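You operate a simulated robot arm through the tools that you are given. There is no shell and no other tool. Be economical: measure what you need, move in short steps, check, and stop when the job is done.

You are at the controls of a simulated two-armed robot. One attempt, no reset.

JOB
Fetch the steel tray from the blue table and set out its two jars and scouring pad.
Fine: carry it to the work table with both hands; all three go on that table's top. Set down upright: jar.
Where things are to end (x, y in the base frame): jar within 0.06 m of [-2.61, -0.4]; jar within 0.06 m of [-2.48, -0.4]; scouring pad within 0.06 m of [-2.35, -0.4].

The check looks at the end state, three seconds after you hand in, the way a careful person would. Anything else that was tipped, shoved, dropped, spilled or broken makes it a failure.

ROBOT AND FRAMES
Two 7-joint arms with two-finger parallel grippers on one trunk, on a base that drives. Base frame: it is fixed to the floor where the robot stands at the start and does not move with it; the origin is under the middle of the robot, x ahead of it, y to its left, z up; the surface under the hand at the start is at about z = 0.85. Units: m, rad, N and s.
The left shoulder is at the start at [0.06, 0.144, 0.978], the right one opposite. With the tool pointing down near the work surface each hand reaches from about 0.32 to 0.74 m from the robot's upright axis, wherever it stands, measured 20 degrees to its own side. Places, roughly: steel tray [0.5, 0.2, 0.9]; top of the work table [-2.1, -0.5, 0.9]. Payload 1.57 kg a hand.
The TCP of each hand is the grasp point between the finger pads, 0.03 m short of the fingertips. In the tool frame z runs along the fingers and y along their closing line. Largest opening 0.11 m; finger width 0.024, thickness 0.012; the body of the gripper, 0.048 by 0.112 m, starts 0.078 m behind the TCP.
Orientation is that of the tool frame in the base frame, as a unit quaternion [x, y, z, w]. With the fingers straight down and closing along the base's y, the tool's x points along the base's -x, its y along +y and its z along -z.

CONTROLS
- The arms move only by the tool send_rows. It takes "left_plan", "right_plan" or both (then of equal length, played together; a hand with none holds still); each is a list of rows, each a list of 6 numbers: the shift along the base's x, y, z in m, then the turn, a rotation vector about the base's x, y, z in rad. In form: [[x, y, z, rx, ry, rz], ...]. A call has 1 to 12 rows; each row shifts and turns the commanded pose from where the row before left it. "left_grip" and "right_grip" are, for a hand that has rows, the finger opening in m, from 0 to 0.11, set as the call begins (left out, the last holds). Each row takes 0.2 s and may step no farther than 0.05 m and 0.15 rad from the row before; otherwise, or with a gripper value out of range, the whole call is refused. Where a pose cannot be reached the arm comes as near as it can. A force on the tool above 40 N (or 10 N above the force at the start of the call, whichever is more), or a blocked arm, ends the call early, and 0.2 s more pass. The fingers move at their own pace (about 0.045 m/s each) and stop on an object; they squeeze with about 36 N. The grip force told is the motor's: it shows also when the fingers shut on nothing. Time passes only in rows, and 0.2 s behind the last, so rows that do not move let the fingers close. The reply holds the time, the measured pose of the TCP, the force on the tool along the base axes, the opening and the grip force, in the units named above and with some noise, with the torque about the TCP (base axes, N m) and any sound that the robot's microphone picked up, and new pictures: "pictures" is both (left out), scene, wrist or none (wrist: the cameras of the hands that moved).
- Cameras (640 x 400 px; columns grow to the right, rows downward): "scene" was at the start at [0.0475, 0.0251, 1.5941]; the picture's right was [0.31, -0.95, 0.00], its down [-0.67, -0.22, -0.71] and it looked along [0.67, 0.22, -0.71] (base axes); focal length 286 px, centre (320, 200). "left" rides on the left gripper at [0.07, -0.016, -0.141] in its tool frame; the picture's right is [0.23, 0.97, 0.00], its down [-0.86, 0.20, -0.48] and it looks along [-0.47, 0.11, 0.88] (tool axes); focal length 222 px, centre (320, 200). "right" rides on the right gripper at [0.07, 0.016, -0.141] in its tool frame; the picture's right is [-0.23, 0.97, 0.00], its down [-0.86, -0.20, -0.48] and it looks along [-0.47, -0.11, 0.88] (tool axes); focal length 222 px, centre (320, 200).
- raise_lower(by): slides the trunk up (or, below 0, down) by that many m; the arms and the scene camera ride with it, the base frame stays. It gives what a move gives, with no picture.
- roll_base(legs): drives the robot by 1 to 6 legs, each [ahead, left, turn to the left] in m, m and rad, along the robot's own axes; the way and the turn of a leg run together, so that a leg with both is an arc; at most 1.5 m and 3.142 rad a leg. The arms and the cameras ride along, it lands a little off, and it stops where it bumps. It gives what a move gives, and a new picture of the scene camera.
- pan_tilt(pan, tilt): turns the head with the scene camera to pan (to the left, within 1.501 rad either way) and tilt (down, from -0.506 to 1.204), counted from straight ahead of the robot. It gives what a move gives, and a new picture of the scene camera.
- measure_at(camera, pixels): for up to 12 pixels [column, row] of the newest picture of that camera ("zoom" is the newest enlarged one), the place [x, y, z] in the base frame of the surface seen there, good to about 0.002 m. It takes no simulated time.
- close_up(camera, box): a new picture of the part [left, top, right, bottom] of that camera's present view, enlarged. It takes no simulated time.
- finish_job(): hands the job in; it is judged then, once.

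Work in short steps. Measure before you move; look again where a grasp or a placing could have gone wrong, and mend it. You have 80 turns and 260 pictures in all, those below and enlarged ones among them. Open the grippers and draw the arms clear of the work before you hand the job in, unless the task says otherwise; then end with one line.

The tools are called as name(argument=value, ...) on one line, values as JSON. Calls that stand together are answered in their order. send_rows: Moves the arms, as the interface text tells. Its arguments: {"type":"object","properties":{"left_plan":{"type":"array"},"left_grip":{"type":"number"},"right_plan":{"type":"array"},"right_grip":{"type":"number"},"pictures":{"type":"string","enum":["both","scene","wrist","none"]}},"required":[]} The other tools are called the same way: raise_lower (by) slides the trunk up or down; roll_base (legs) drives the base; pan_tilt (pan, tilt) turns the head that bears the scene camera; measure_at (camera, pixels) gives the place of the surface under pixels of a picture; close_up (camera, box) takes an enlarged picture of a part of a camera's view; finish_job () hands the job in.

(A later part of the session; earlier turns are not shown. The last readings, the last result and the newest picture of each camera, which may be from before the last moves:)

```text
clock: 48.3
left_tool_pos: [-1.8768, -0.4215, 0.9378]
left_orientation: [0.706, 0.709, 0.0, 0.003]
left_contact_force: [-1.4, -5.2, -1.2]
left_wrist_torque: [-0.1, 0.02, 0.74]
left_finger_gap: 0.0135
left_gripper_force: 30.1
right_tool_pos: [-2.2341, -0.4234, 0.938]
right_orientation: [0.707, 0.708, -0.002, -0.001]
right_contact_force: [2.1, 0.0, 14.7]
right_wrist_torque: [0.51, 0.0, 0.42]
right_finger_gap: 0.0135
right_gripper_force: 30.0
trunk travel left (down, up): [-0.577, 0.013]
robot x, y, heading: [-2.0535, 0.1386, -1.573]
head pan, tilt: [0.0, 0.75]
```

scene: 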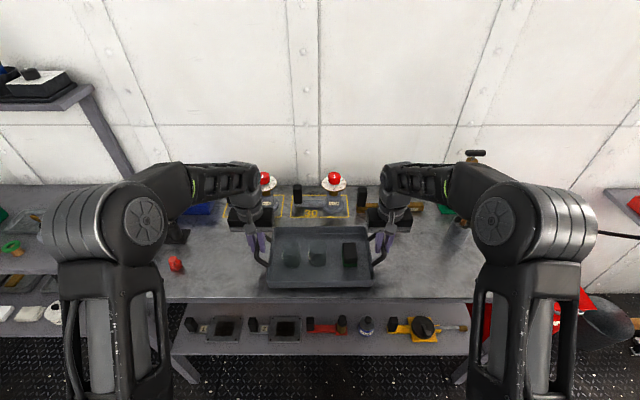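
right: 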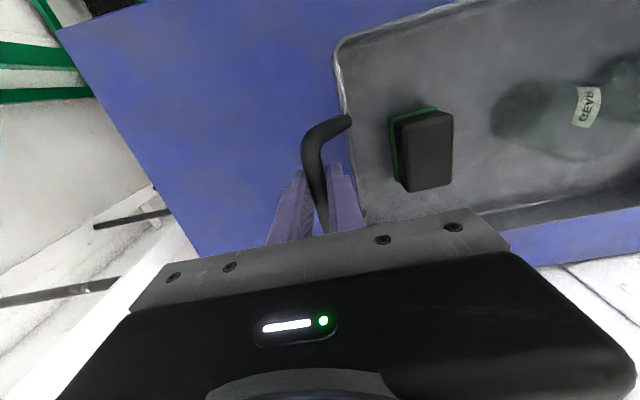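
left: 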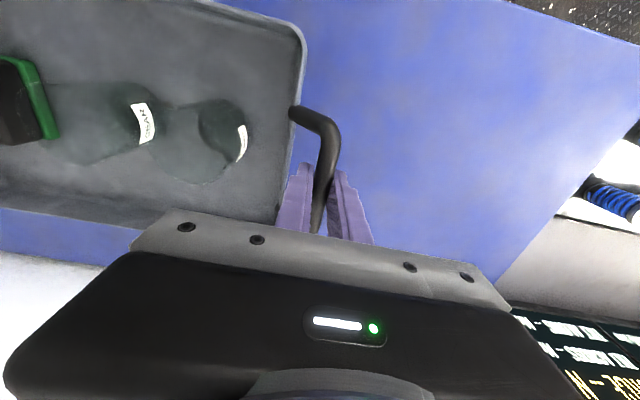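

The table carries the tray now, with the left side perhaps 1 mm high. I trim it and open both hands to 0.05.

send_rows(left_plan=[[0, 0, -0.001, 0, 0, 0], [0, 0, 0, 0, 0, 0]], right_plan=[[0, 0, 0.0005, 0, 0, 0], [0, 0, 0, 0, 0, 0]], pictures="none")

send_rows(left_plan=[[0, 0, 0, 0, 0, 0], [0, 0, 0, 0, 0, 0], [0, 0, 0, 0, 0, 0], [0, 0, 0, 0, 0, 0]], right_plan=[[0, 0, 0, 0, 0, 0], [0, 0, 0, 0, 0, 0], [0, 0, 0, 0, 0, 0], [0, 0, 0, 0, 0, 0]], left_grip=0.06, right_grip=0.06)

```text
clock: 48.9
left_tool_pos: [-1.8782, -0.4219, 0.9377]
left_orientation: [0.706, 0.708, -0.001, 0.003]
left_contact_force: [-1.5, -1.9, 14.9]
left_wrist_torque: [0.68, 0.09, 0.68]
left_finger_gap: 0.0137
left_gripper_force: 30.1
right_tool_pos: [-2.2347, -0.4222, 0.9376]
right_orientation: [0.707, 0.708, -0.003, -0.001]
right_contact_force: [3.3, -1.7, 5.7]
right_wrist_torque: [-0.92, -0.06, 0.12]
right_finger_gap: 0.0136
right_gripper_force: 30.3
trunk travel left (down, up): [-0.577, 0.013]
robot x, y, heading: [-2.0551, 0.1384, -1.566]
head pan, tilt: [0.0, 0.75]
```

```text
clock: 49.9
left_tool_pos: [-1.8777, -0.4223, 0.938]
left_orientation: [0.706, 0.708, 0.001, 0.002]
left_contact_force: [0.2, -0.2, 0.5]
left_wrist_torque: [-0.01, -0.03, -0.01]
left_finger_gap: 0.0599
left_gripper_force: 0.0
right_tool_pos: [-2.2345, -0.4229, 0.9382]
right_orientation: [0.707, 0.707, -0.001, -0.001]
right_contact_force: [0.0, 0.8, -0.8]
right_wrist_torque: [0.02, 0.0, -0.01]
right_finger_gap: 0.0596
right_gripper_force: 0.0
trunk travel left (down, up): [-0.577, 0.013]
robot x, y, heading: [-2.0526, 0.1394, -1.572]
head pan, tilt: [0.0, 0.75]
```

scene: 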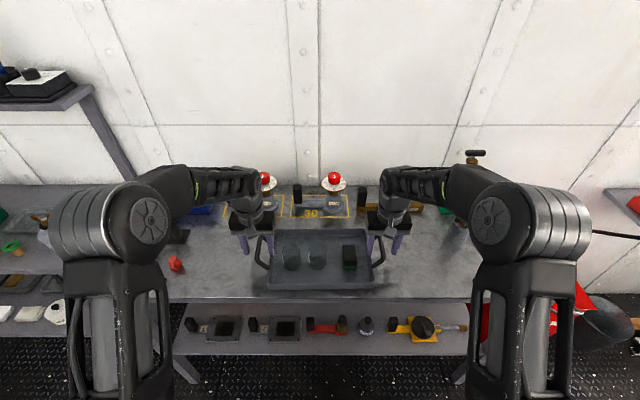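
right: 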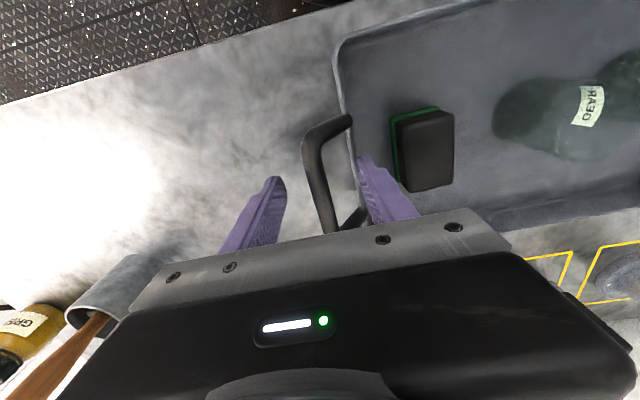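
left: 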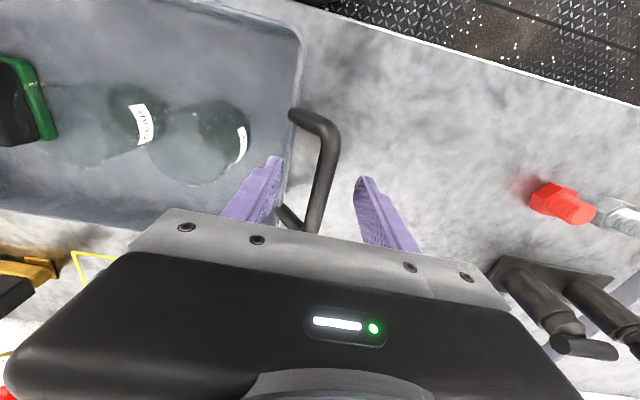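

Released, and the tray sits flat. I raise both hands straight up 0.2 m to look down at the contents.

send_rows(left_plan=[[0, 0, 0.03, 0, 0, 0], [0, 0, 0.045, 0, 0, 0], [0, 0, 0.045, 0, 0, 0], [0, 0, 0.045, 0, 0, 0], [0, 0.02, 0.03, 0, 0, 0]], right_plan=[[0, 0, 0.03, 0, 0, 0], [0, 0, 0.045, 0, 0, 0], [0, 0, 0.045, 0, 0, 0], [0, 0, 0.045, 0, 0, 0], [0, 0.02, 0.03, 0, 0, 0]])

close_up(camera="scene", box=[230, 205, 410, 317])

```text
clock: 51.1
left_tool_pos: [-1.8758, -0.4018, 1.1304]
left_orientation: [0.706, 0.708, -0.001, 0.002]
left_contact_force: [0.2, -0.2, 0.4]
left_wrist_torque: [-0.05, 0.01, 0.0]
left_finger_gap: 0.06
left_gripper_force: 0.0
right_tool_pos: [-2.2355, -0.3993, 1.1344]
right_orientation: [0.707, 0.707, -0.002, 0.0]
right_contact_force: [0.9, 0.4, 0.4]
right_wrist_torque: [-0.04, 0.0, -0.02]
right_finger_gap: 0.0598
right_gripper_force: 0.0
trunk travel left (down, up): [-0.577, 0.013]
robot x, y, heading: [-2.0535, 0.139, -1.57]
head pan, tilt: [0.0, 0.75]
```

scene: 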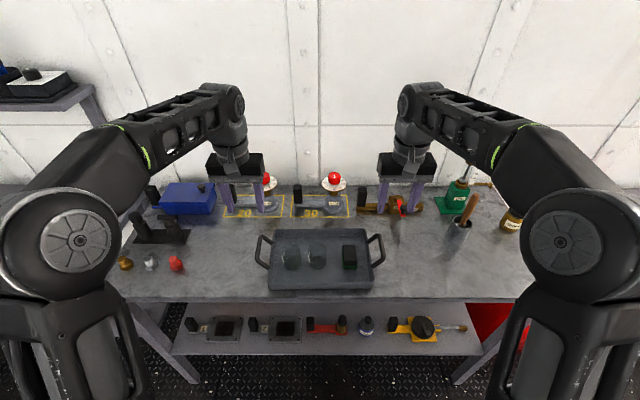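
right: 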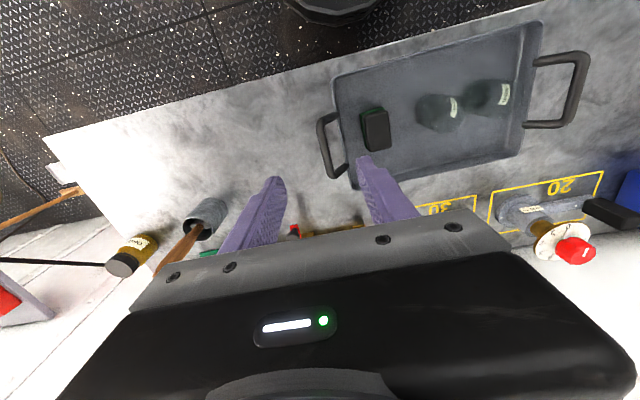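
left: 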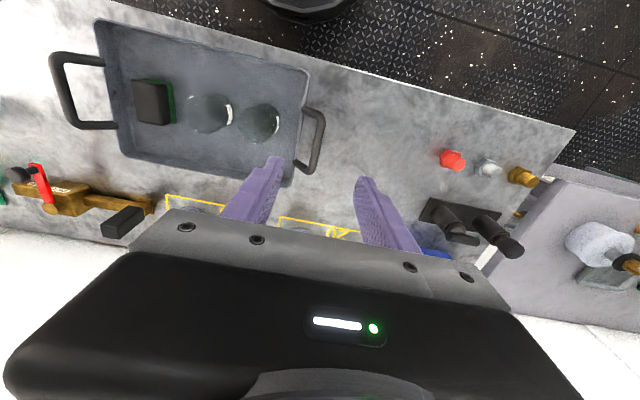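

```text
3.56 times, centred on (320, 261) of scene
```

zoom: 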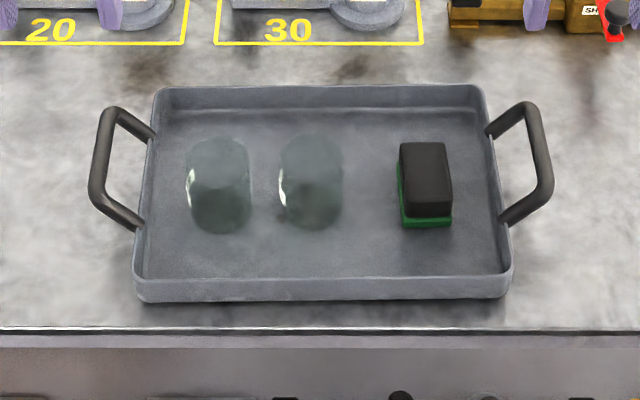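

I measure the contact outlines of the jars and the pad in the close-up: base edges, the rays past their tops, and the pad's faces.

measure_at(camera="zoom", pixels=[[219, 236], [312, 232], [182, 200], [254, 200], [276, 195], [346, 195], [218, 133], [312, 130], [190, 175], [282, 180]])

measure_at(camera="zoom", pixels=[[404, 148], [445, 148], [410, 210], [449, 210], [426, 180], [403, 222], [450, 221], [426, 222], [150, 95], [480, 95], [500, 290], [145, 290]])

close_up(camera="right", box=[320, 30, 560, 180])

```text
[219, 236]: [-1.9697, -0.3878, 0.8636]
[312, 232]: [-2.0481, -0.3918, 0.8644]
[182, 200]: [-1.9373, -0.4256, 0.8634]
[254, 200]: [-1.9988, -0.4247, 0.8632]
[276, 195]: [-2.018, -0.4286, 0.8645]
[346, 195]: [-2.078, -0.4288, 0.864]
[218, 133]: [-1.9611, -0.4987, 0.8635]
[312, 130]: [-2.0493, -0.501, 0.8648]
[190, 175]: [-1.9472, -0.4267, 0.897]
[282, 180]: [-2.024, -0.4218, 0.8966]
```

```text
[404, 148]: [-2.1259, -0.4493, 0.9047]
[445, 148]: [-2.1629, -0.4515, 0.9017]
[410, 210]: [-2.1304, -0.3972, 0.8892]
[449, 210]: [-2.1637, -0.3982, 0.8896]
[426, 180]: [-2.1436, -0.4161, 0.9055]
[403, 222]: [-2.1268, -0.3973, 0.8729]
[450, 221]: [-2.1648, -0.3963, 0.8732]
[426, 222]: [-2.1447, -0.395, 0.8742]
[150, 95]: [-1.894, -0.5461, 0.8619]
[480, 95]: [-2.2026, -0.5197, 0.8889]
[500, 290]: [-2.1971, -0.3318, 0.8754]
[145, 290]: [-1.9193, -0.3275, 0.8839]
```

```text
2.67 times, centred on (440, 105) of right
```

zoom: 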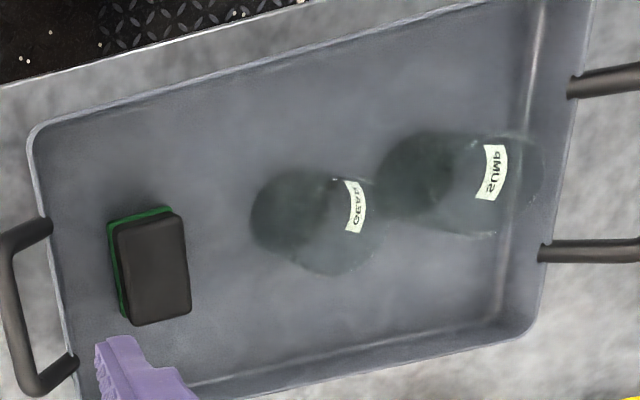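

Results: pad centre (-2.145,-0.424), top z 0.905, 0.037 wide in x. Jars are centred near (-1.971,-0.419) and (-2.048,-0.418), about 0.056 across and 0.065 tall. I move the left hand aside and the right hand above the pad.

send_rows(left_plan=[[0.02, 0.035, 0, 0, 0, 0], [0.02, 0.035, 0, 0, 0, 0], [0.02, 0.035, 0, 0, 0, 0], [0.02, 0.0, 0, 0, 0, 0], [0, 0, 0, 0, 0, 0], [0, 0, 0, 0, 0, 0], [0, 0, 0, 0, 0, 0]], right_plan=[[0.03, -0.008, 0, 0, 0, 0], [0.03, -0.008, 0, 0, 0, 0], [0.03, -0.008, -0.02, 0, 0, 0], [0, 0, -0.045, 0, 0, 0], [0, 0, -0.045, 0, 0, 0], [0, 0, -0.045, 0, 0, 0], [0, 0, 0, 0, 0, 0]], right_grip=0.058, pictures="both")

```text
clock: 52.7
left_tool_pos: [-1.7977, -0.2957, 1.1315]
left_orientation: [0.705, 0.709, 0.001, 0.002]
left_contact_force: [-0.5, 0.3, -0.4]
left_wrist_torque: [-0.03, -0.03, -0.03]
left_finger_gap: 0.0601
left_gripper_force: 0.1
right_tool_pos: [-2.1556, -0.4236, 0.9751]
right_orientation: [0.707, 0.708, 0.0, -0.001]
right_contact_force: [0.0, 0.3, 0.3]
right_wrist_torque: [-0.02, -0.03, 0.0]
right_finger_gap: 0.0582
right_gripper_force: 0.1
right hand out of reach, approached as far as the arm can: row 2
trunk travel left (down, up): [-0.577, 0.013]
robot x, y, heading: [-2.0588, 0.1442, -1.571]
head pan, tilt: [0.0, 0.75]
```

scene: 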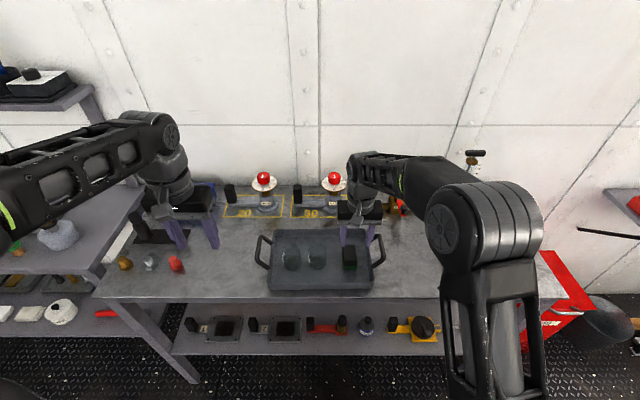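
right: 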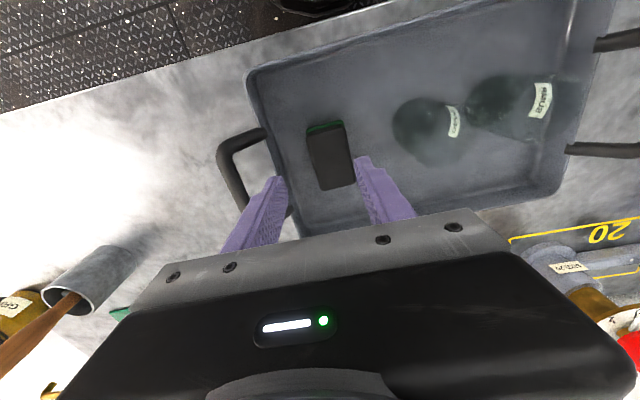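
left: 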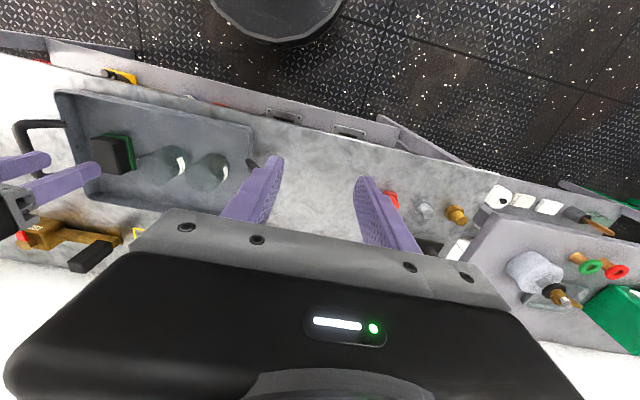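

The right hand is ~1 cm short in x because the reach at height was limited. I measure the pad again in the wrist picture (310–352, 125–190).

measure_at(camera="right", pixels=[[315, 155], [350, 150], [332, 160], [312, 138], [345, 128], [322, 188], [352, 183], [275, 180], [370, 165]])

```text
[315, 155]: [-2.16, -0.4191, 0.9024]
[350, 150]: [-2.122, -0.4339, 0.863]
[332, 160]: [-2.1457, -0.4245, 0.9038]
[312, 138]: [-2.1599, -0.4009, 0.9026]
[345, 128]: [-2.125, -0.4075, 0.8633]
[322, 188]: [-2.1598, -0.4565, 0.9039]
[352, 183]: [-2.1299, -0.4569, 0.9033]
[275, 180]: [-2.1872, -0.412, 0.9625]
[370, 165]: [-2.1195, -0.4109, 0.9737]
```

Pad confirmed at x≈-2.145, y≈-0.427. I correct the position and descend to z≈0.899.

send_rows(right_plan=[[0.0105, -0.003, 0, 0, 0, 0], [0, 0, 0, 0, 0, 0], [0, 0, -0.03, 0, 0, 0], [0, 0, -0.03, 0, 0, 0], [0, 0, -0.015, 0, 0, 0], [0, 0, 0, 0, 0, 0]], pictures="wrist")

```text
clock: 54.1
left_tool_pos: [-1.7971, -0.2955, 1.1307]
left_orientation: [0.706, 0.708, 0.001, 0.001]
left_contact_force: [-0.4, -1.1, 0.3]
left_wrist_torque: [0.0, 0.0, 0.01]
left_finger_gap: 0.06
left_gripper_force: 0.0
right_tool_pos: [-2.146, -0.4253, 0.9021]
right_orientation: [0.707, 0.707, -0.001, -0.002]
right_contact_force: [0.4, -0.2, 0.5]
right_wrist_torque: [0.02, 0.03, 0.01]
right_finger_gap: 0.0579
right_gripper_force: 0.0
trunk travel left (down, up): [-0.577, 0.013]
robot x, y, heading: [-2.0558, 0.1412, -1.571]
head pan, tilt: [0.0, 0.75]
```

right: 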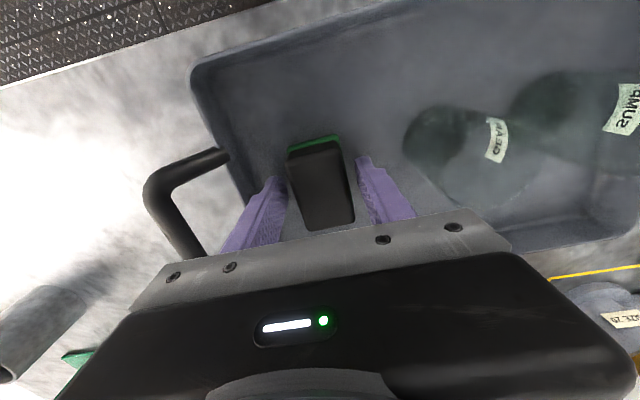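

The pad sits between the fingers. I go 3 mm lower, close, and lift 0.1 m.

send_rows(right_plan=[[0, 0, -0.003, 0, 0, 0], [0, 0, 0, 0, 0, 0], [0, 0, 0, 0, 0, 0], [0, 0, 0, 0, 0, 0], [0, 0, 0, 0, 0, 0]], right_grip=0.0, pictures="none")

send_rows(right_plan=[[0, 0, 0.015, 0, 0, 0], [0, 0, 0.03, 0, 0, 0], [0, 0, 0.03, 0, 0, 0], [0, 0, 0.025, 0, 0, 0]], pictures="wrist")

```text
clock: 55.3
left_tool_pos: [-1.798, -0.2962, 1.1309]
left_orientation: [0.705, 0.709, 0.0, 0.001]
left_contact_force: [0.1, -0.9, -0.4]
left_wrist_torque: [0.0, 0.0, 0.01]
left_finger_gap: 0.0599
left_gripper_force: 0.0
right_tool_pos: [-2.1458, -0.4268, 0.8992]
right_orientation: [0.708, 0.706, -0.001, -0.001]
right_contact_force: [0.8, -0.7, 7.8]
right_wrist_torque: [0.01, 0.0, 0.18]
right_finger_gap: 0.0409
right_gripper_force: 36.3
trunk travel left (down, up): [-0.577, 0.013]
robot x, y, heading: [-2.0566, 0.1387, -1.569]
head pan, tilt: [0.0, 0.75]
```

```text
clock: 56.3
left_tool_pos: [-1.7966, -0.2968, 1.1309]
left_orientation: [0.706, 0.708, 0.001, 0.002]
left_contact_force: [0.2, 0.4, -0.3]
left_wrist_torque: [-0.03, 0.01, 0.0]
left_finger_gap: 0.0601
left_gripper_force: 0.0
right_tool_pos: [-2.1438, -0.4273, 0.9983]
right_orientation: [0.706, 0.708, -0.001, -0.002]
right_contact_force: [-0.4, 0.6, -0.2]
right_wrist_torque: [0.01, -0.01, 0.02]
right_finger_gap: 0.0412
right_gripper_force: 36.1
trunk travel left (down, up): [-0.577, 0.013]
robot x, y, heading: [-2.0575, 0.1365, -1.569]
head pan, tilt: [0.0, 0.75]
```

right: 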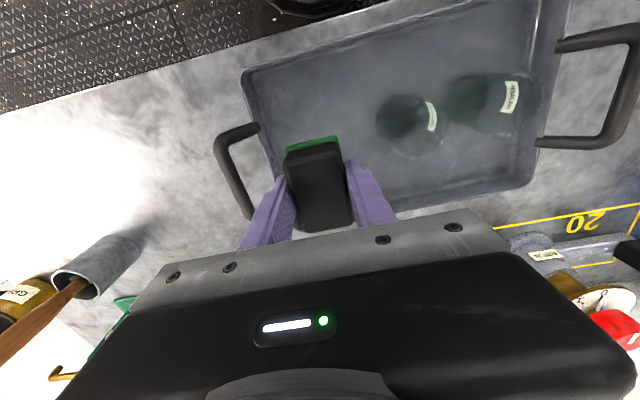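

The pad is held (gap 0.041). I carry it to (-2.35,-0.40) at this height, above the handle, then lower.

send_rows(right_plan=[[-0.035, 0.005, 0.01, 0, 0, 0], [-0.035, 0.005, 0, 0, 0, 0], [-0.035, 0.005, 0, 0, 0, 0], [-0.035, 0.005, 0, 0, 0, 0], [-0.035, 0.004, 0, 0, 0, 0], [-0.031, 0.003, 0, 0, 0, 0], [0, 0, -0.03, 0, 0, 0], [0, 0, -0.03, 0, 0, 0], [0, 0, -0.03, 0, 0, 0], [0, 0, -0.012, 0, 0, 0], [0, 0, -0.006, 0, 0, 0], [0, 0, 0, 0, 0, 0]], pictures="both")

```text
clock: 58.9
left_tool_pos: [-1.798, -0.2959, 1.1314]
left_orientation: [0.705, 0.709, 0.001, 0.002]
left_contact_force: [0.0, 0.5, -0.6]
left_wrist_torque: [0.02, 0.01, 0.01]
left_finger_gap: 0.0602
left_gripper_force: 0.1
right_tool_pos: [-2.3507, -0.4001, 0.9017]
right_orientation: [0.707, 0.707, -0.001, -0.002]
right_contact_force: [0.4, 0.5, -0.7]
right_wrist_torque: [0.01, 0.02, -0.01]
right_finger_gap: 0.041
right_gripper_force: 36.0
trunk travel left (down, up): [-0.577, 0.013]
robot x, y, heading: [-2.0566, 0.1386, -1.573]
head pan, tilt: [0.0, 0.75]
```

scene: 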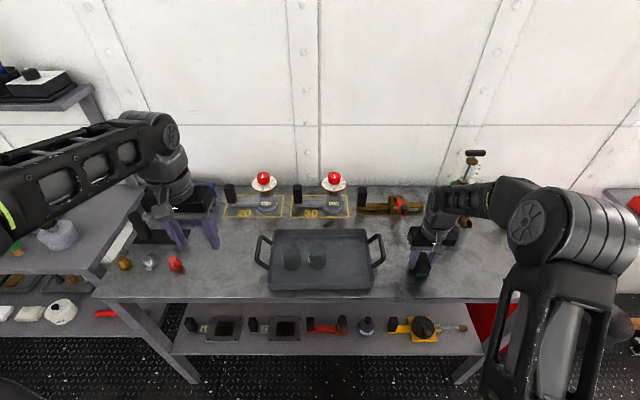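
right: 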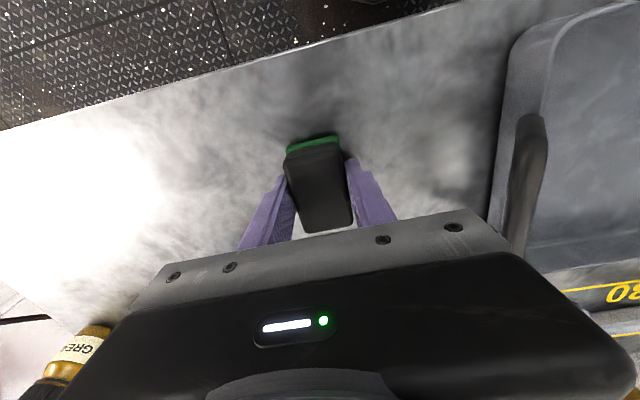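

At (-2.351,-0.400). I lower the last 5–6 mm to contact, watching the force.

send_rows(right_plan=[[0, 0, -0.003, 0, 0, 0], [0, 0, -0.002, 0, 0, 0], [0, 0, -0.001, 0, 0, 0], [0, 0, 0, 0, 0, 0]], pictures="none")

```text
clock: 59.9
left_tool_pos: [-1.7973, -0.2952, 1.1313]
left_orientation: [0.706, 0.709, 0.0, 0.002]
left_contact_force: [0.0, 0.4, -0.2]
left_wrist_torque: [0.02, -0.01, -0.04]
left_finger_gap: 0.0601
left_gripper_force: 0.1
right_tool_pos: [-2.3515, -0.399, 0.8965]
right_orientation: [0.707, 0.707, -0.002, -0.002]
right_contact_force: [-0.2, 0.4, 3.7]
right_wrist_torque: [-0.07, -0.07, 0.04]
right_finger_gap: 0.0409
right_gripper_force: 35.6
trunk travel left (down, up): [-0.577, 0.013]
robot x, y, heading: [-2.0577, 0.1405, -1.568]
head pan, tilt: [0.0, 0.75]
```

Contact is light (3.7 N). I release and raise.

send_rows(right_plan=[[0, 0, 0, 0, 0, 0], [0, 0, 0, 0, 0, 0], [0, 0, 0, 0, 0, 0]], right_grip=0.07, pictures="none")

send_rows(right_plan=[[0, 0, 0.02, 0, 0, 0], [0, 0, 0.045, 0, 0, 0], [0, 0, 0.045, 0, 0, 0], [0, 0, 0.02, 0, 0, 0]], pictures="wrist")

```text
clock: 60.7
left_tool_pos: [-1.7968, -0.2972, 1.1313]
left_orientation: [0.706, 0.708, 0.0, 0.001]
left_contact_force: [0.6, -0.2, 0.4]
left_wrist_torque: [0.03, -0.01, -0.03]
left_finger_gap: 0.06
left_gripper_force: 0.1
right_tool_pos: [-2.3512, -0.3983, 0.8952]
right_orientation: [0.707, 0.707, 0.0, -0.001]
right_contact_force: [0.1, -1.1, 0.1]
right_wrist_torque: [0.0, 0.04, 0.0]
right_finger_gap: 0.07
right_gripper_force: 0.1
trunk travel left (down, up): [-0.577, 0.013]
robot x, y, heading: [-2.0549, 0.1396, -1.569]
head pan, tilt: [0.0, 0.75]
```

```text
clock: 61.7
left_tool_pos: [-1.7966, -0.2955, 1.1314]
left_orientation: [0.706, 0.708, 0.0, 0.002]
left_contact_force: [0.3, -0.4, -0.1]
left_wrist_torque: [0.04, 0.02, 0.01]
left_finger_gap: 0.0599
left_gripper_force: 0.1
right_tool_pos: [-2.3514, -0.3988, 1.0247]
right_orientation: [0.707, 0.708, 0.0, -0.002]
right_contact_force: [-0.5, 0.7, -0.1]
right_wrist_torque: [-0.02, -0.02, 0.0]
right_finger_gap: 0.0699
right_gripper_force: 0.1
trunk travel left (down, up): [-0.577, 0.013]
robot x, y, heading: [-2.0602, 0.1394, -1.566]
head pan, tilt: [0.0, 0.75]
```

right: 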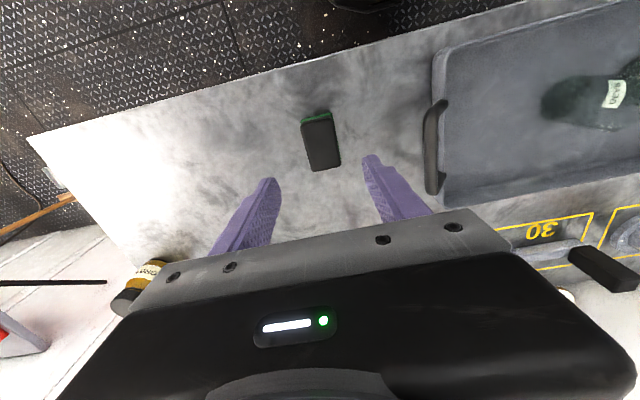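

The pad stands well at its target. Next the GEAR jar at (-2.048,-0.418): I move over it while yawing the hand 45° so the fingers avoid the neighbouring jar.

send_rows(right_plan=[[0.038, -0.002, 0, 0, 0, 0], [0.038, -0.002, 0, 0, 0, 0], [0.038, -0.003, 0, 0, 0, 0.131], [0.038, -0.003, 0, 0, 0, 0.131], [0.038, -0.003, 0, 0, 0, 0.131], [0.038, -0.003, 0, 0, 0, 0.131], [0.038, -0.003, 0, 0, 0, 0.131], [0.037, 0, 0, 0, 0, 0.131], [0, 0, 0, 0, 0, 0]], right_grip=0.075, pictures="both")

```text
clock: 63.7
left_tool_pos: [-1.7982, -0.2961, 1.1305]
left_orientation: [0.707, 0.708, 0.001, 0.002]
left_contact_force: [0.7, 0.5, -0.1]
left_wrist_torque: [0.0, 0.01, 0.01]
left_finger_gap: 0.0599
left_gripper_force: 0.0
right_tool_pos: [-2.0474, -0.4189, 1.025]
right_orientation: [0.381, 0.924, -0.002, 0.0]
right_contact_force: [-0.2, -0.8, -0.4]
right_wrist_torque: [0.03, -0.01, -0.01]
right_finger_gap: 0.075
right_gripper_force: 0.1
trunk travel left (down, up): [-0.577, 0.013]
robot x, y, heading: [-2.0559, 0.1367, -1.569]
head pan, tilt: [0.0, 0.75]
```

scene: 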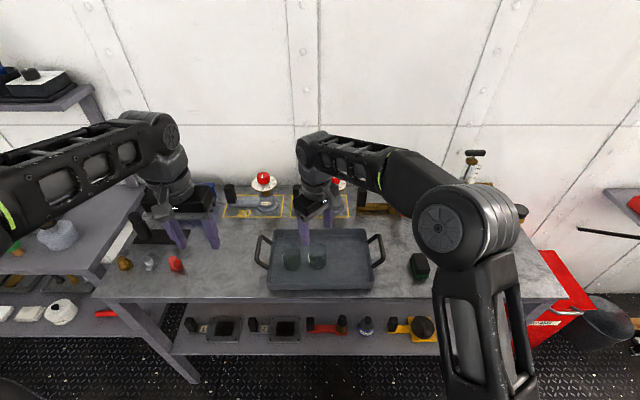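
right: 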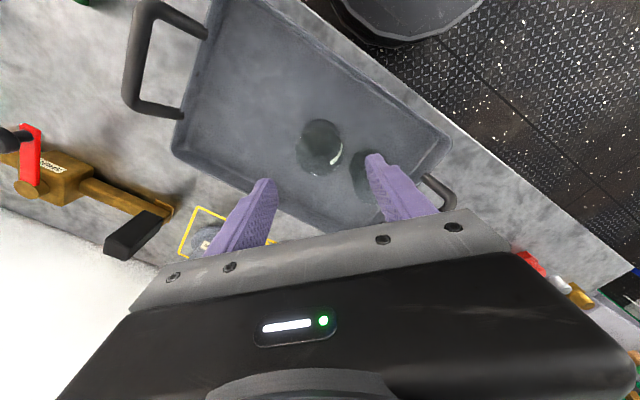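

The jar appears at (321,147), just where the tool axis projects (320,146), so alignment is good. I descend to z≈0.905.

send_rows(right_plan=[[0, 0, -0.035, 0, 0, 0], [0, 0, -0.035, 0, 0, 0], [0, 0, -0.03, 0, 0, 0], [0, 0, -0.017, 0, 0, 0], [0, 0, 0, 0, 0, 0]], pictures="both")

```text
clock: 64.9
left_tool_pos: [-1.7969, -0.2971, 1.1304]
left_orientation: [0.706, 0.708, 0.001, 0.002]
left_contact_force: [0.2, 0.7, -0.3]
left_wrist_torque: [-0.01, -0.01, 0.01]
left_finger_gap: 0.06
left_gripper_force: 0.1
right_tool_pos: [-2.0476, -0.418, 0.9072]
right_orientation: [0.382, 0.924, -0.001, -0.002]
right_contact_force: [-0.1, 0.5, 0.2]
right_wrist_torque: [-0.01, -0.02, 0.02]
right_finger_gap: 0.075
right_gripper_force: 0.0
trunk travel left (down, up): [-0.577, 0.013]
robot x, y, heading: [-2.0543, 0.1335, -1.573]
head pan, tilt: [0.0, 0.75]
```

scene: 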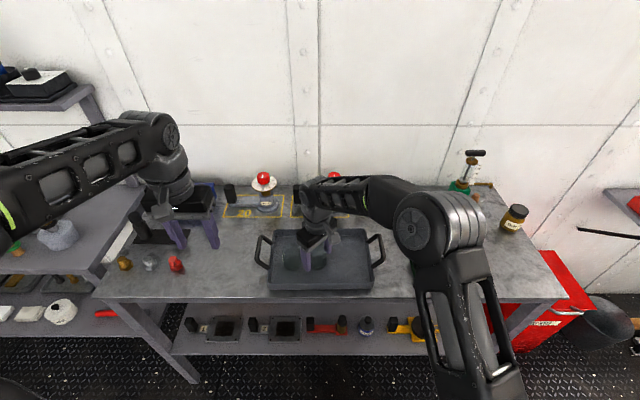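
right: 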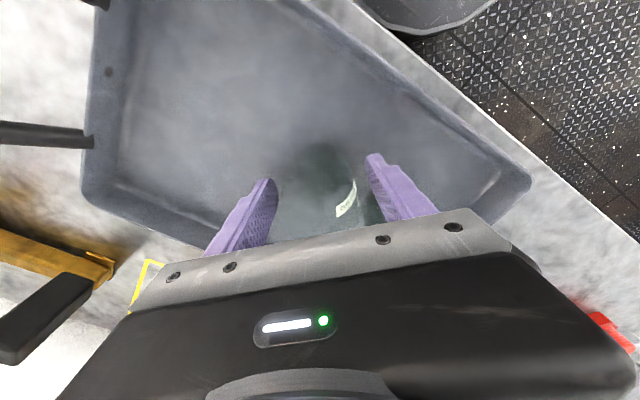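

The jar stands between the fingers. I close and check the grip.

send_rows(right_plan=[[0, 0, 0, 0, 0, 0], [0, 0, 0, 0, 0, 0], [0, 0, 0, 0, 0, 0], [0, 0, 0, 0, 0, 0]], right_grip=0.0, pictures="none")

send_rows(right_plan=[[0, 0, 0.012, 0, 0, 0], [0, 0, 0.025, 0, 0, 0], [0, 0, 0.03, 0, 0, 0], [0, 0, 0.03, 0, 0, 0], [0, 0, 0.02, 0, 0, 0]], pictures="both")

```text
clock: 65.9
left_tool_pos: [-1.7977, -0.2967, 1.1305]
left_orientation: [0.706, 0.708, 0.0, 0.002]
left_contact_force: [0.4, -0.8, 0.8]
left_wrist_torque: [0.0, -0.02, -0.02]
left_finger_gap: 0.0602
left_gripper_force: 0.1
right_tool_pos: [-2.0472, -0.4183, 0.9082]
right_orientation: [0.382, 0.924, -0.001, -0.001]
right_contact_force: [0.4, -0.1, 0.4]
right_wrist_torque: [0.08, -0.03, -0.01]
right_finger_gap: 0.053
right_gripper_force: 35.5
trunk travel left (down, up): [-0.577, 0.013]
robot x, y, heading: [-2.0545, 0.1364, -1.569]
head pan, tilt: [0.0, 0.75]
```

```text
clock: 67.1
left_tool_pos: [-1.7974, -0.2963, 1.1322]
left_orientation: [0.706, 0.708, 0.001, 0.002]
left_contact_force: [-0.2, 0.6, -0.4]
left_wrist_torque: [0.03, 0.01, -0.04]
left_finger_gap: 0.0601
left_gripper_force: 0.0
right_tool_pos: [-2.0481, -0.4179, 1.0253]
right_orientation: [0.382, 0.924, -0.001, -0.002]
right_contact_force: [-0.8, 0.4, -1.9]
right_wrist_torque: [-0.03, 0.01, -0.04]
right_finger_gap: 0.0531
right_gripper_force: 35.9
trunk travel left (down, up): [-0.577, 0.013]
robot x, y, heading: [-2.0546, 0.1369, -1.568]
head pan, tilt: [0.0, 0.75]
```

scene: 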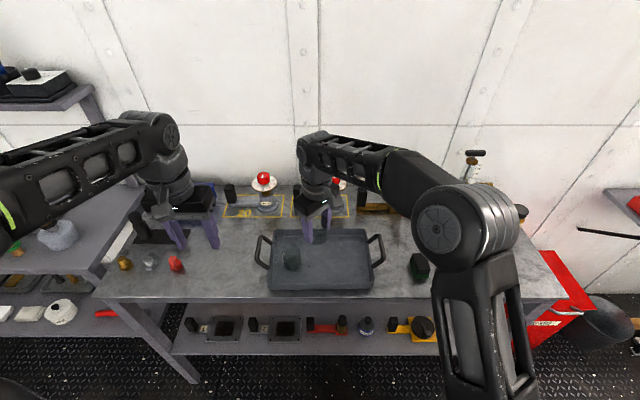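
right: 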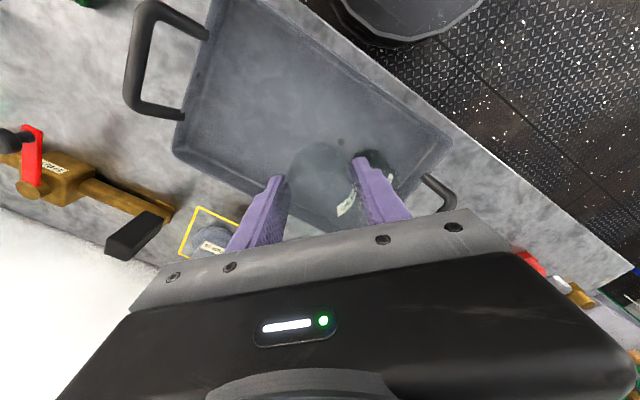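

The jar is held (gap 0.053) and the other stands undisturbed. I drive the base 0.3 m to the right with the jar up.

roll_base(legs=[[0, -0.3, 0]])

```text
clock: 69.2
left_tool_pos: [-2.0979, -0.2965, 1.1317]
left_orientation: [0.706, 0.709, 0.002, 0.001]
left_contact_force: [-0.3, -0.9, 0.3]
left_wrist_torque: [-0.03, -0.05, -0.02]
left_finger_gap: 0.06
left_gripper_force: 0.1
right_tool_pos: [-2.3486, -0.4186, 1.026]
right_orientation: [0.382, 0.924, -0.002, -0.001]
right_contact_force: [-0.1, -0.6, -1.3]
right_wrist_torque: [0.0, -0.03, -0.01]
right_finger_gap: 0.0531
right_gripper_force: 35.6
trunk travel left (down, up): [-0.577, 0.013]
robot x, y, heading: [-2.3551, 0.1418, -1.568]
head pan, tilt: [0.0, 0.75]
```

scene: 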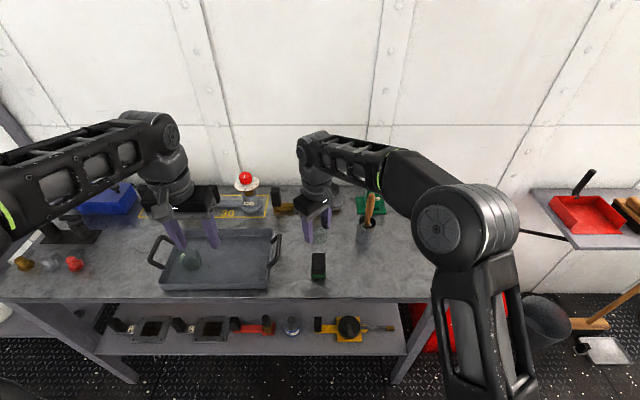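

Now I carry the jar to (-2.61,-0.40), yawing the hand back. The path swings slightly towards the robot first to stay clear of the cup's tool.

send_rows(right_plan=[[-0.01, 0.03, 0, 0, 0, -0.131], [-0.02, 0.02, 0, 0, 0, -0.131], [-0.03, 0, 0, 0, 0, -0.131], [-0.033, 0, 0, 0, 0, -0.131], [-0.033, 0, 0, 0, 0, -0.131], [-0.033, 0, 0, 0, 0, -0.131], [-0.035, 0, 0, 0, 0, 0], [-0.035, 0, 0, 0, 0, 0], [-0.033, -0.015, 0, 0, 0, 0], [0, -0.016, -0.02, 0, 0, 0], [0, 0, -0.03, 0, 0, 0], [0, 0, 0, 0, 0, 0]], pictures="both")

```text
clock: 71.8
left_tool_pos: [-2.096, -0.2967, 1.1315]
left_orientation: [0.706, 0.708, 0.001, 0.002]
left_contact_force: [-0.7, -0.2, -0.5]
left_wrist_torque: [-0.01, 0.0, 0.01]
left_finger_gap: 0.06
left_gripper_force: 0.0
right_tool_pos: [-2.6099, -0.3989, 0.9764]
right_orientation: [0.707, 0.707, -0.001, -0.001]
right_contact_force: [0.4, -0.1, -1.0]
right_wrist_torque: [0.01, -0.02, 0.02]
right_finger_gap: 0.0532
right_gripper_force: 35.4
trunk travel left (down, up): [-0.577, 0.013]
robot x, y, heading: [-2.3571, 0.1413, -1.568]
head pan, tilt: [0.0, 0.75]
```

scene: 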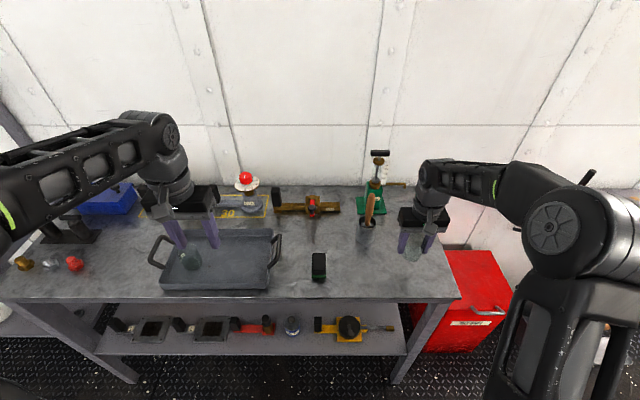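
right: 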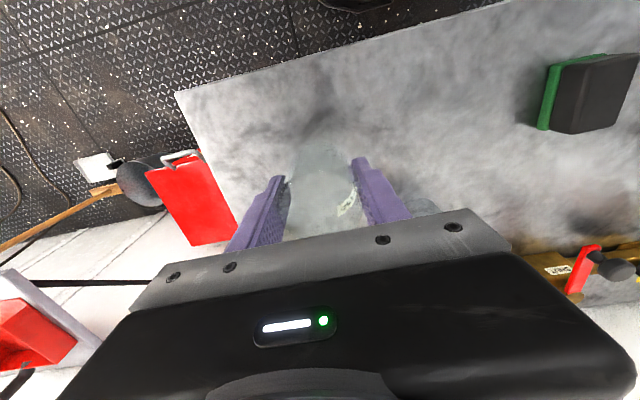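

Over the target at (-2.610,-0.399). The expected contact is at TCP z≈0.904, so I lower to about 0.908 and then gently on.

send_rows(right_plan=[[0, 0, -0.025, 0, 0, 0], [0, 0, -0.025, 0, 0, 0], [0, 0, -0.014, 0, 0, 0], [0, 0, -0.004, 0, 0, 0], [0, 0, 0, 0, 0, 0]], pictures="none")

send_rows(right_plan=[[0, 0, -0.0015, 0, 0, 0], [0, 0, -0.0015, 0, 0, 0], [0, 0, 0, 0, 0, 0]], pictures="none")

```text
clock: 73.0
left_tool_pos: [-2.0962, -0.2968, 1.1311]
left_orientation: [0.706, 0.708, 0.001, 0.002]
left_contact_force: [-0.3, 0.0, 0.2]
left_wrist_torque: [0.01, -0.01, -0.01]
left_finger_gap: 0.0601
left_gripper_force: 0.1
right_tool_pos: [-2.6095, -0.4002, 0.9073]
right_orientation: [0.707, 0.707, -0.001, -0.001]
right_contact_force: [0.4, 0.7, 0.5]
right_wrist_torque: [0.01, 0.02, -0.01]
right_finger_gap: 0.0532
right_gripper_force: 36.0
trunk travel left (down, up): [-0.577, 0.013]
robot x, y, heading: [-2.3557, 0.1407, -1.575]
head pan, tilt: [0.0, 0.75]
```

```text
clock: 73.8
left_tool_pos: [-2.0964, -0.2974, 1.1304]
left_orientation: [0.706, 0.708, 0.001, 0.002]
left_contact_force: [1.3, -0.3, 1.2]
left_wrist_torque: [0.0, -0.01, 0.02]
left_finger_gap: 0.06
left_gripper_force: 0.0
right_tool_pos: [-2.6104, -0.3995, 0.9049]
right_orientation: [0.707, 0.707, -0.001, -0.001]
right_contact_force: [0.2, 1.1, -0.4]
right_wrist_torque: [0.01, -0.01, 0.0]
right_finger_gap: 0.0529
right_gripper_force: 36.2
trunk travel left (down, up): [-0.577, 0.013]
robot x, y, heading: [-2.3542, 0.1407, -1.573]
head pan, tilt: [0.0, 0.75]
```

There is no clear contact yet, so I go on another 2 mm.

send_rows(right_plan=[[0, 0, -0.001, 0, 0, 0], [0, 0, -0.001, 0, 0, 0], [0, 0, 0, 0, 0, 0]], pictures="wrist")

```text
clock: 74.6
left_tool_pos: [-2.0976, -0.296, 1.1317]
left_orientation: [0.705, 0.709, 0.0, 0.002]
left_contact_force: [-0.3, 0.2, -0.2]
left_wrist_torque: [0.04, 0.01, -0.05]
left_finger_gap: 0.0601
left_gripper_force: 0.1
right_tool_pos: [-2.6101, -0.3984, 0.9032]
right_orientation: [0.707, 0.707, -0.002, -0.001]
right_contact_force: [-1.8, -1.0, 9.7]
right_wrist_torque: [0.11, -0.06, 0.0]
right_finger_gap: 0.0532
right_gripper_force: 35.6
trunk travel left (down, up): [-0.577, 0.013]
robot x, y, heading: [-2.3534, 0.1373, -1.575]
head pan, tilt: [0.0, 0.75]
```

right: 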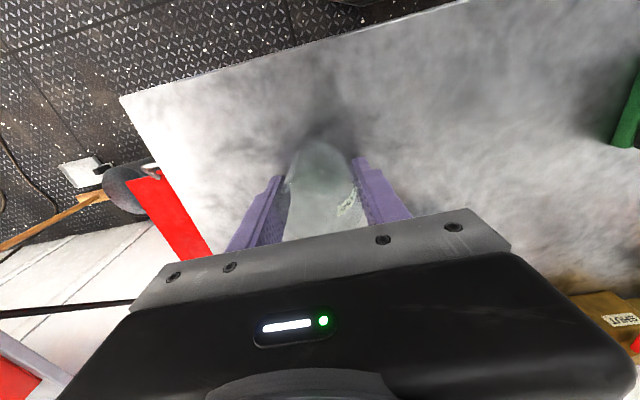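

Contact is at 9.7 N. I open to 0.075 and rise straight up.

send_rows(right_plan=[[0, 0, 0, 0, 0, 0], [0, 0, 0, 0, 0, 0], [0, 0, 0, 0, 0, 0]], right_grip=0.075, pictures="none")

send_rows(right_plan=[[0, 0, 0.02, 0, 0, 0], [0, 0, 0.045, 0, 0, 0], [0, 0, 0.045, 0, 0, 0], [0, 0, 0.01, 0, 0, 0]], pictures="both")

```text
clock: 75.4
left_tool_pos: [-2.0968, -0.2959, 1.1316]
left_orientation: [0.706, 0.709, 0.001, 0.001]
left_contact_force: [0.6, -0.1, 0.1]
left_wrist_torque: [0.0, 0.01, 0.0]
left_finger_gap: 0.0602
left_gripper_force: 0.0
right_tool_pos: [-2.6104, -0.4, 0.9019]
right_orientation: [0.707, 0.707, -0.001, -0.001]
right_contact_force: [-0.3, 0.1, -0.1]
right_wrist_torque: [-0.01, -0.01, -0.03]
right_finger_gap: 0.0749
right_gripper_force: 0.1
trunk travel left (down, up): [-0.577, 0.013]
robot x, y, heading: [-2.3535, 0.1369, -1.566]
head pan, tilt: [0.0, 0.75]
```

```text
clock: 76.4
left_tool_pos: [-2.0963, -0.2965, 1.1318]
left_orientation: [0.706, 0.708, 0.0, 0.002]
left_contact_force: [0.3, 1.2, -0.4]
left_wrist_torque: [-0.02, 0.01, 0.02]
left_finger_gap: 0.0599
left_gripper_force: 0.1
right_tool_pos: [-2.6098, -0.3997, 1.0218]
right_orientation: [0.706, 0.708, -0.001, -0.002]
right_contact_force: [-0.6, 0.2, -0.3]
right_wrist_torque: [0.04, -0.01, 0.0]
right_finger_gap: 0.0747
right_gripper_force: 0.1
trunk travel left (down, up): [-0.577, 0.013]
robot x, y, heading: [-2.359, 0.1378, -1.57]
head pan, tilt: [0.0, 0.75]
```

scene: 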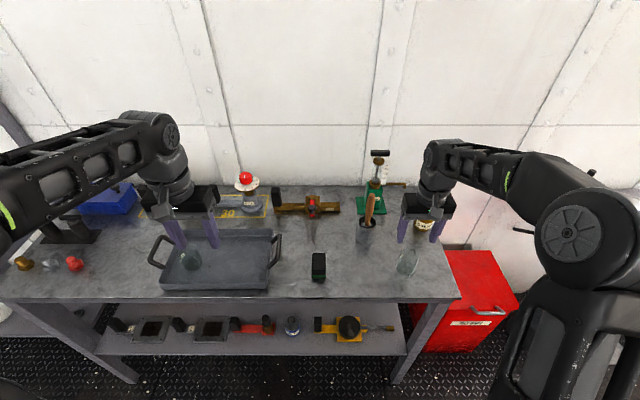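
right: 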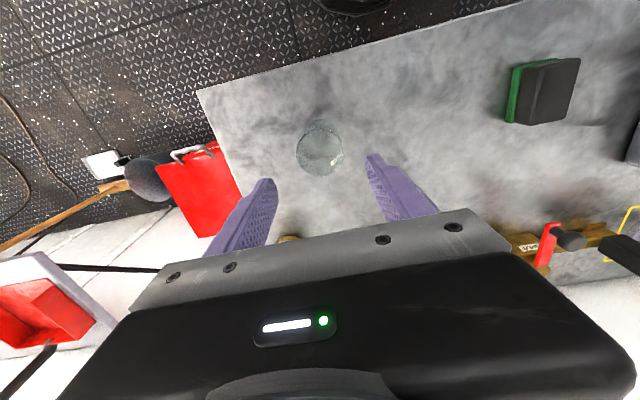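

The GEAR jar stands upright at its target. The left hand can fetch the SUMP jar, so I park the right hand aside and move the left above (-1.971,-0.419).

send_rows(left_plan=[[0.025, -0.02, -0.015, 0, 0, 0], [0.025, -0.02, -0.02, 0, 0, 0], [0.025, -0.02, -0.02, 0, 0, 0], [0.025, -0.021, -0.02, 0, 0, 0], [0.025, -0.021, -0.02, 0, 0, 0], [0, -0.021, -0.015, 0, 0, 0], [0, 0, 0, 0, 0, 0]], right_plan=[[0, 0.03, 0.02, 0, 0, 0], [-0.02, 0.03, 0.02, 0, 0, 0], [-0.02, 0.03, 0.02, 0, 0, 0], [-0.02, 0.03, 0.02, 0, 0, 0], [-0.02, 0.03, 0, 0, 0, 0], [0, 0, 0, 0, 0, 0], [0, 0, 0, 0, 0, 0]], left_grip=0.068, pictures="both")

```text
clock: 78.0
left_tool_pos: [-1.9703, -0.4191, 1.0206]
left_orientation: [0.706, 0.708, 0.0, 0.003]
left_contact_force: [-0.5, 0.0, -0.4]
left_wrist_torque: [-0.04, -0.02, 0.02]
left_finger_gap: 0.068
left_gripper_force: 0.0
right_tool_pos: [-2.6884, -0.2484, 1.102]
right_orientation: [0.707, 0.707, -0.001, -0.001]
right_contact_force: [-0.2, -0.3, -0.1]
right_wrist_torque: [0.02, -0.01, -0.02]
right_finger_gap: 0.0751
right_gripper_force: 0.0
trunk travel left (down, up): [-0.577, 0.013]
robot x, y, heading: [-2.3557, 0.1437, -1.571]
head pan, tilt: [0.0, 0.75]
```

scene: 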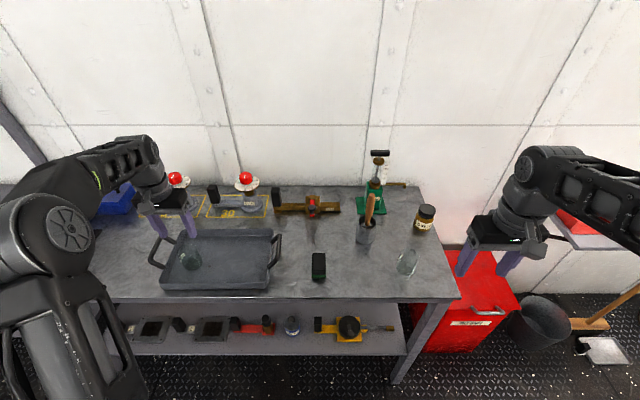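
right: 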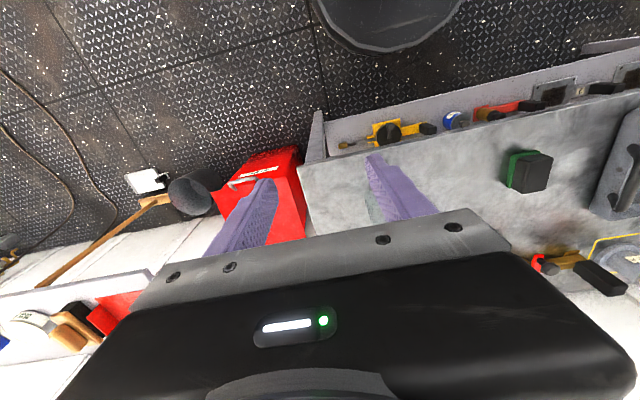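
left: 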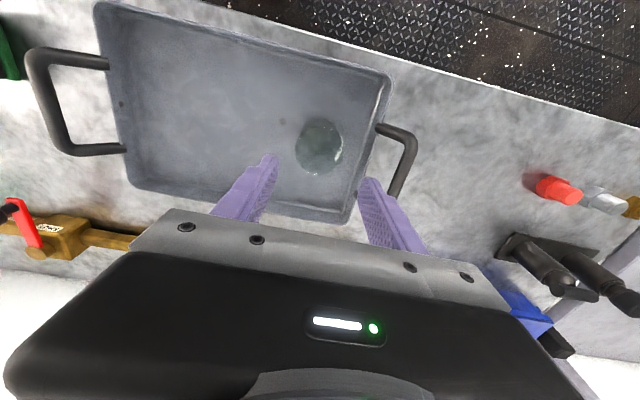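

The jar is centred at (319,146). I verify the clearance to the tray wall for the outer finger.

measure_at(camera="left", pixels=[[350, 150], [356, 150], [362, 150], [368, 150], [375, 150], [380, 150]])

```text
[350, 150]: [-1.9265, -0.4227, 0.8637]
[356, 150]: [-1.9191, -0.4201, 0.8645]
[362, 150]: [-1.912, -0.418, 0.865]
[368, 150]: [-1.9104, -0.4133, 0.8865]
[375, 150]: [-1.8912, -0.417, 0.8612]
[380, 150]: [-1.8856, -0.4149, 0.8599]
```

Wall inner face is at x≈-1.911 and the outer finger face at -1.924, so there is room. I descend to z≈0.907.

send_rows(left_plan=[[-0.001, 0, -0.035, 0, 0, 0], [0, 0, -0.035, 0, 0, 0], [0, 0, -0.03, 0, 0, 0], [0, 0, -0.013, 0, 0, 0], [0, 0, 0, 0, 0, 0]], pictures="wrist")

```text
clock: 79.2
left_tool_pos: [-1.9724, -0.4193, 0.9078]
left_orientation: [0.706, 0.709, 0.001, 0.002]
left_contact_force: [0.8, 0.1, 0.3]
left_wrist_torque: [-0.01, 0.03, -0.02]
left_finger_gap: 0.0678
left_gripper_force: 0.1
right_tool_pos: [-2.6894, -0.2489, 1.1033]
right_orientation: [0.707, 0.707, -0.001, -0.002]
right_contact_force: [0.0, 0.5, -0.1]
right_wrist_torque: [0.02, 0.0, 0.01]
right_finger_gap: 0.0751
right_gripper_force: 0.1
trunk travel left (down, up): [-0.577, 0.013]
robot x, y, heading: [-2.354, 0.1365, -1.569]
head pan, tilt: [0.0, 0.75]
```

left: 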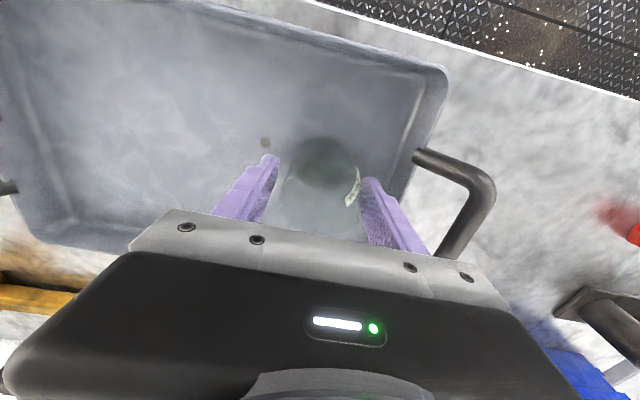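

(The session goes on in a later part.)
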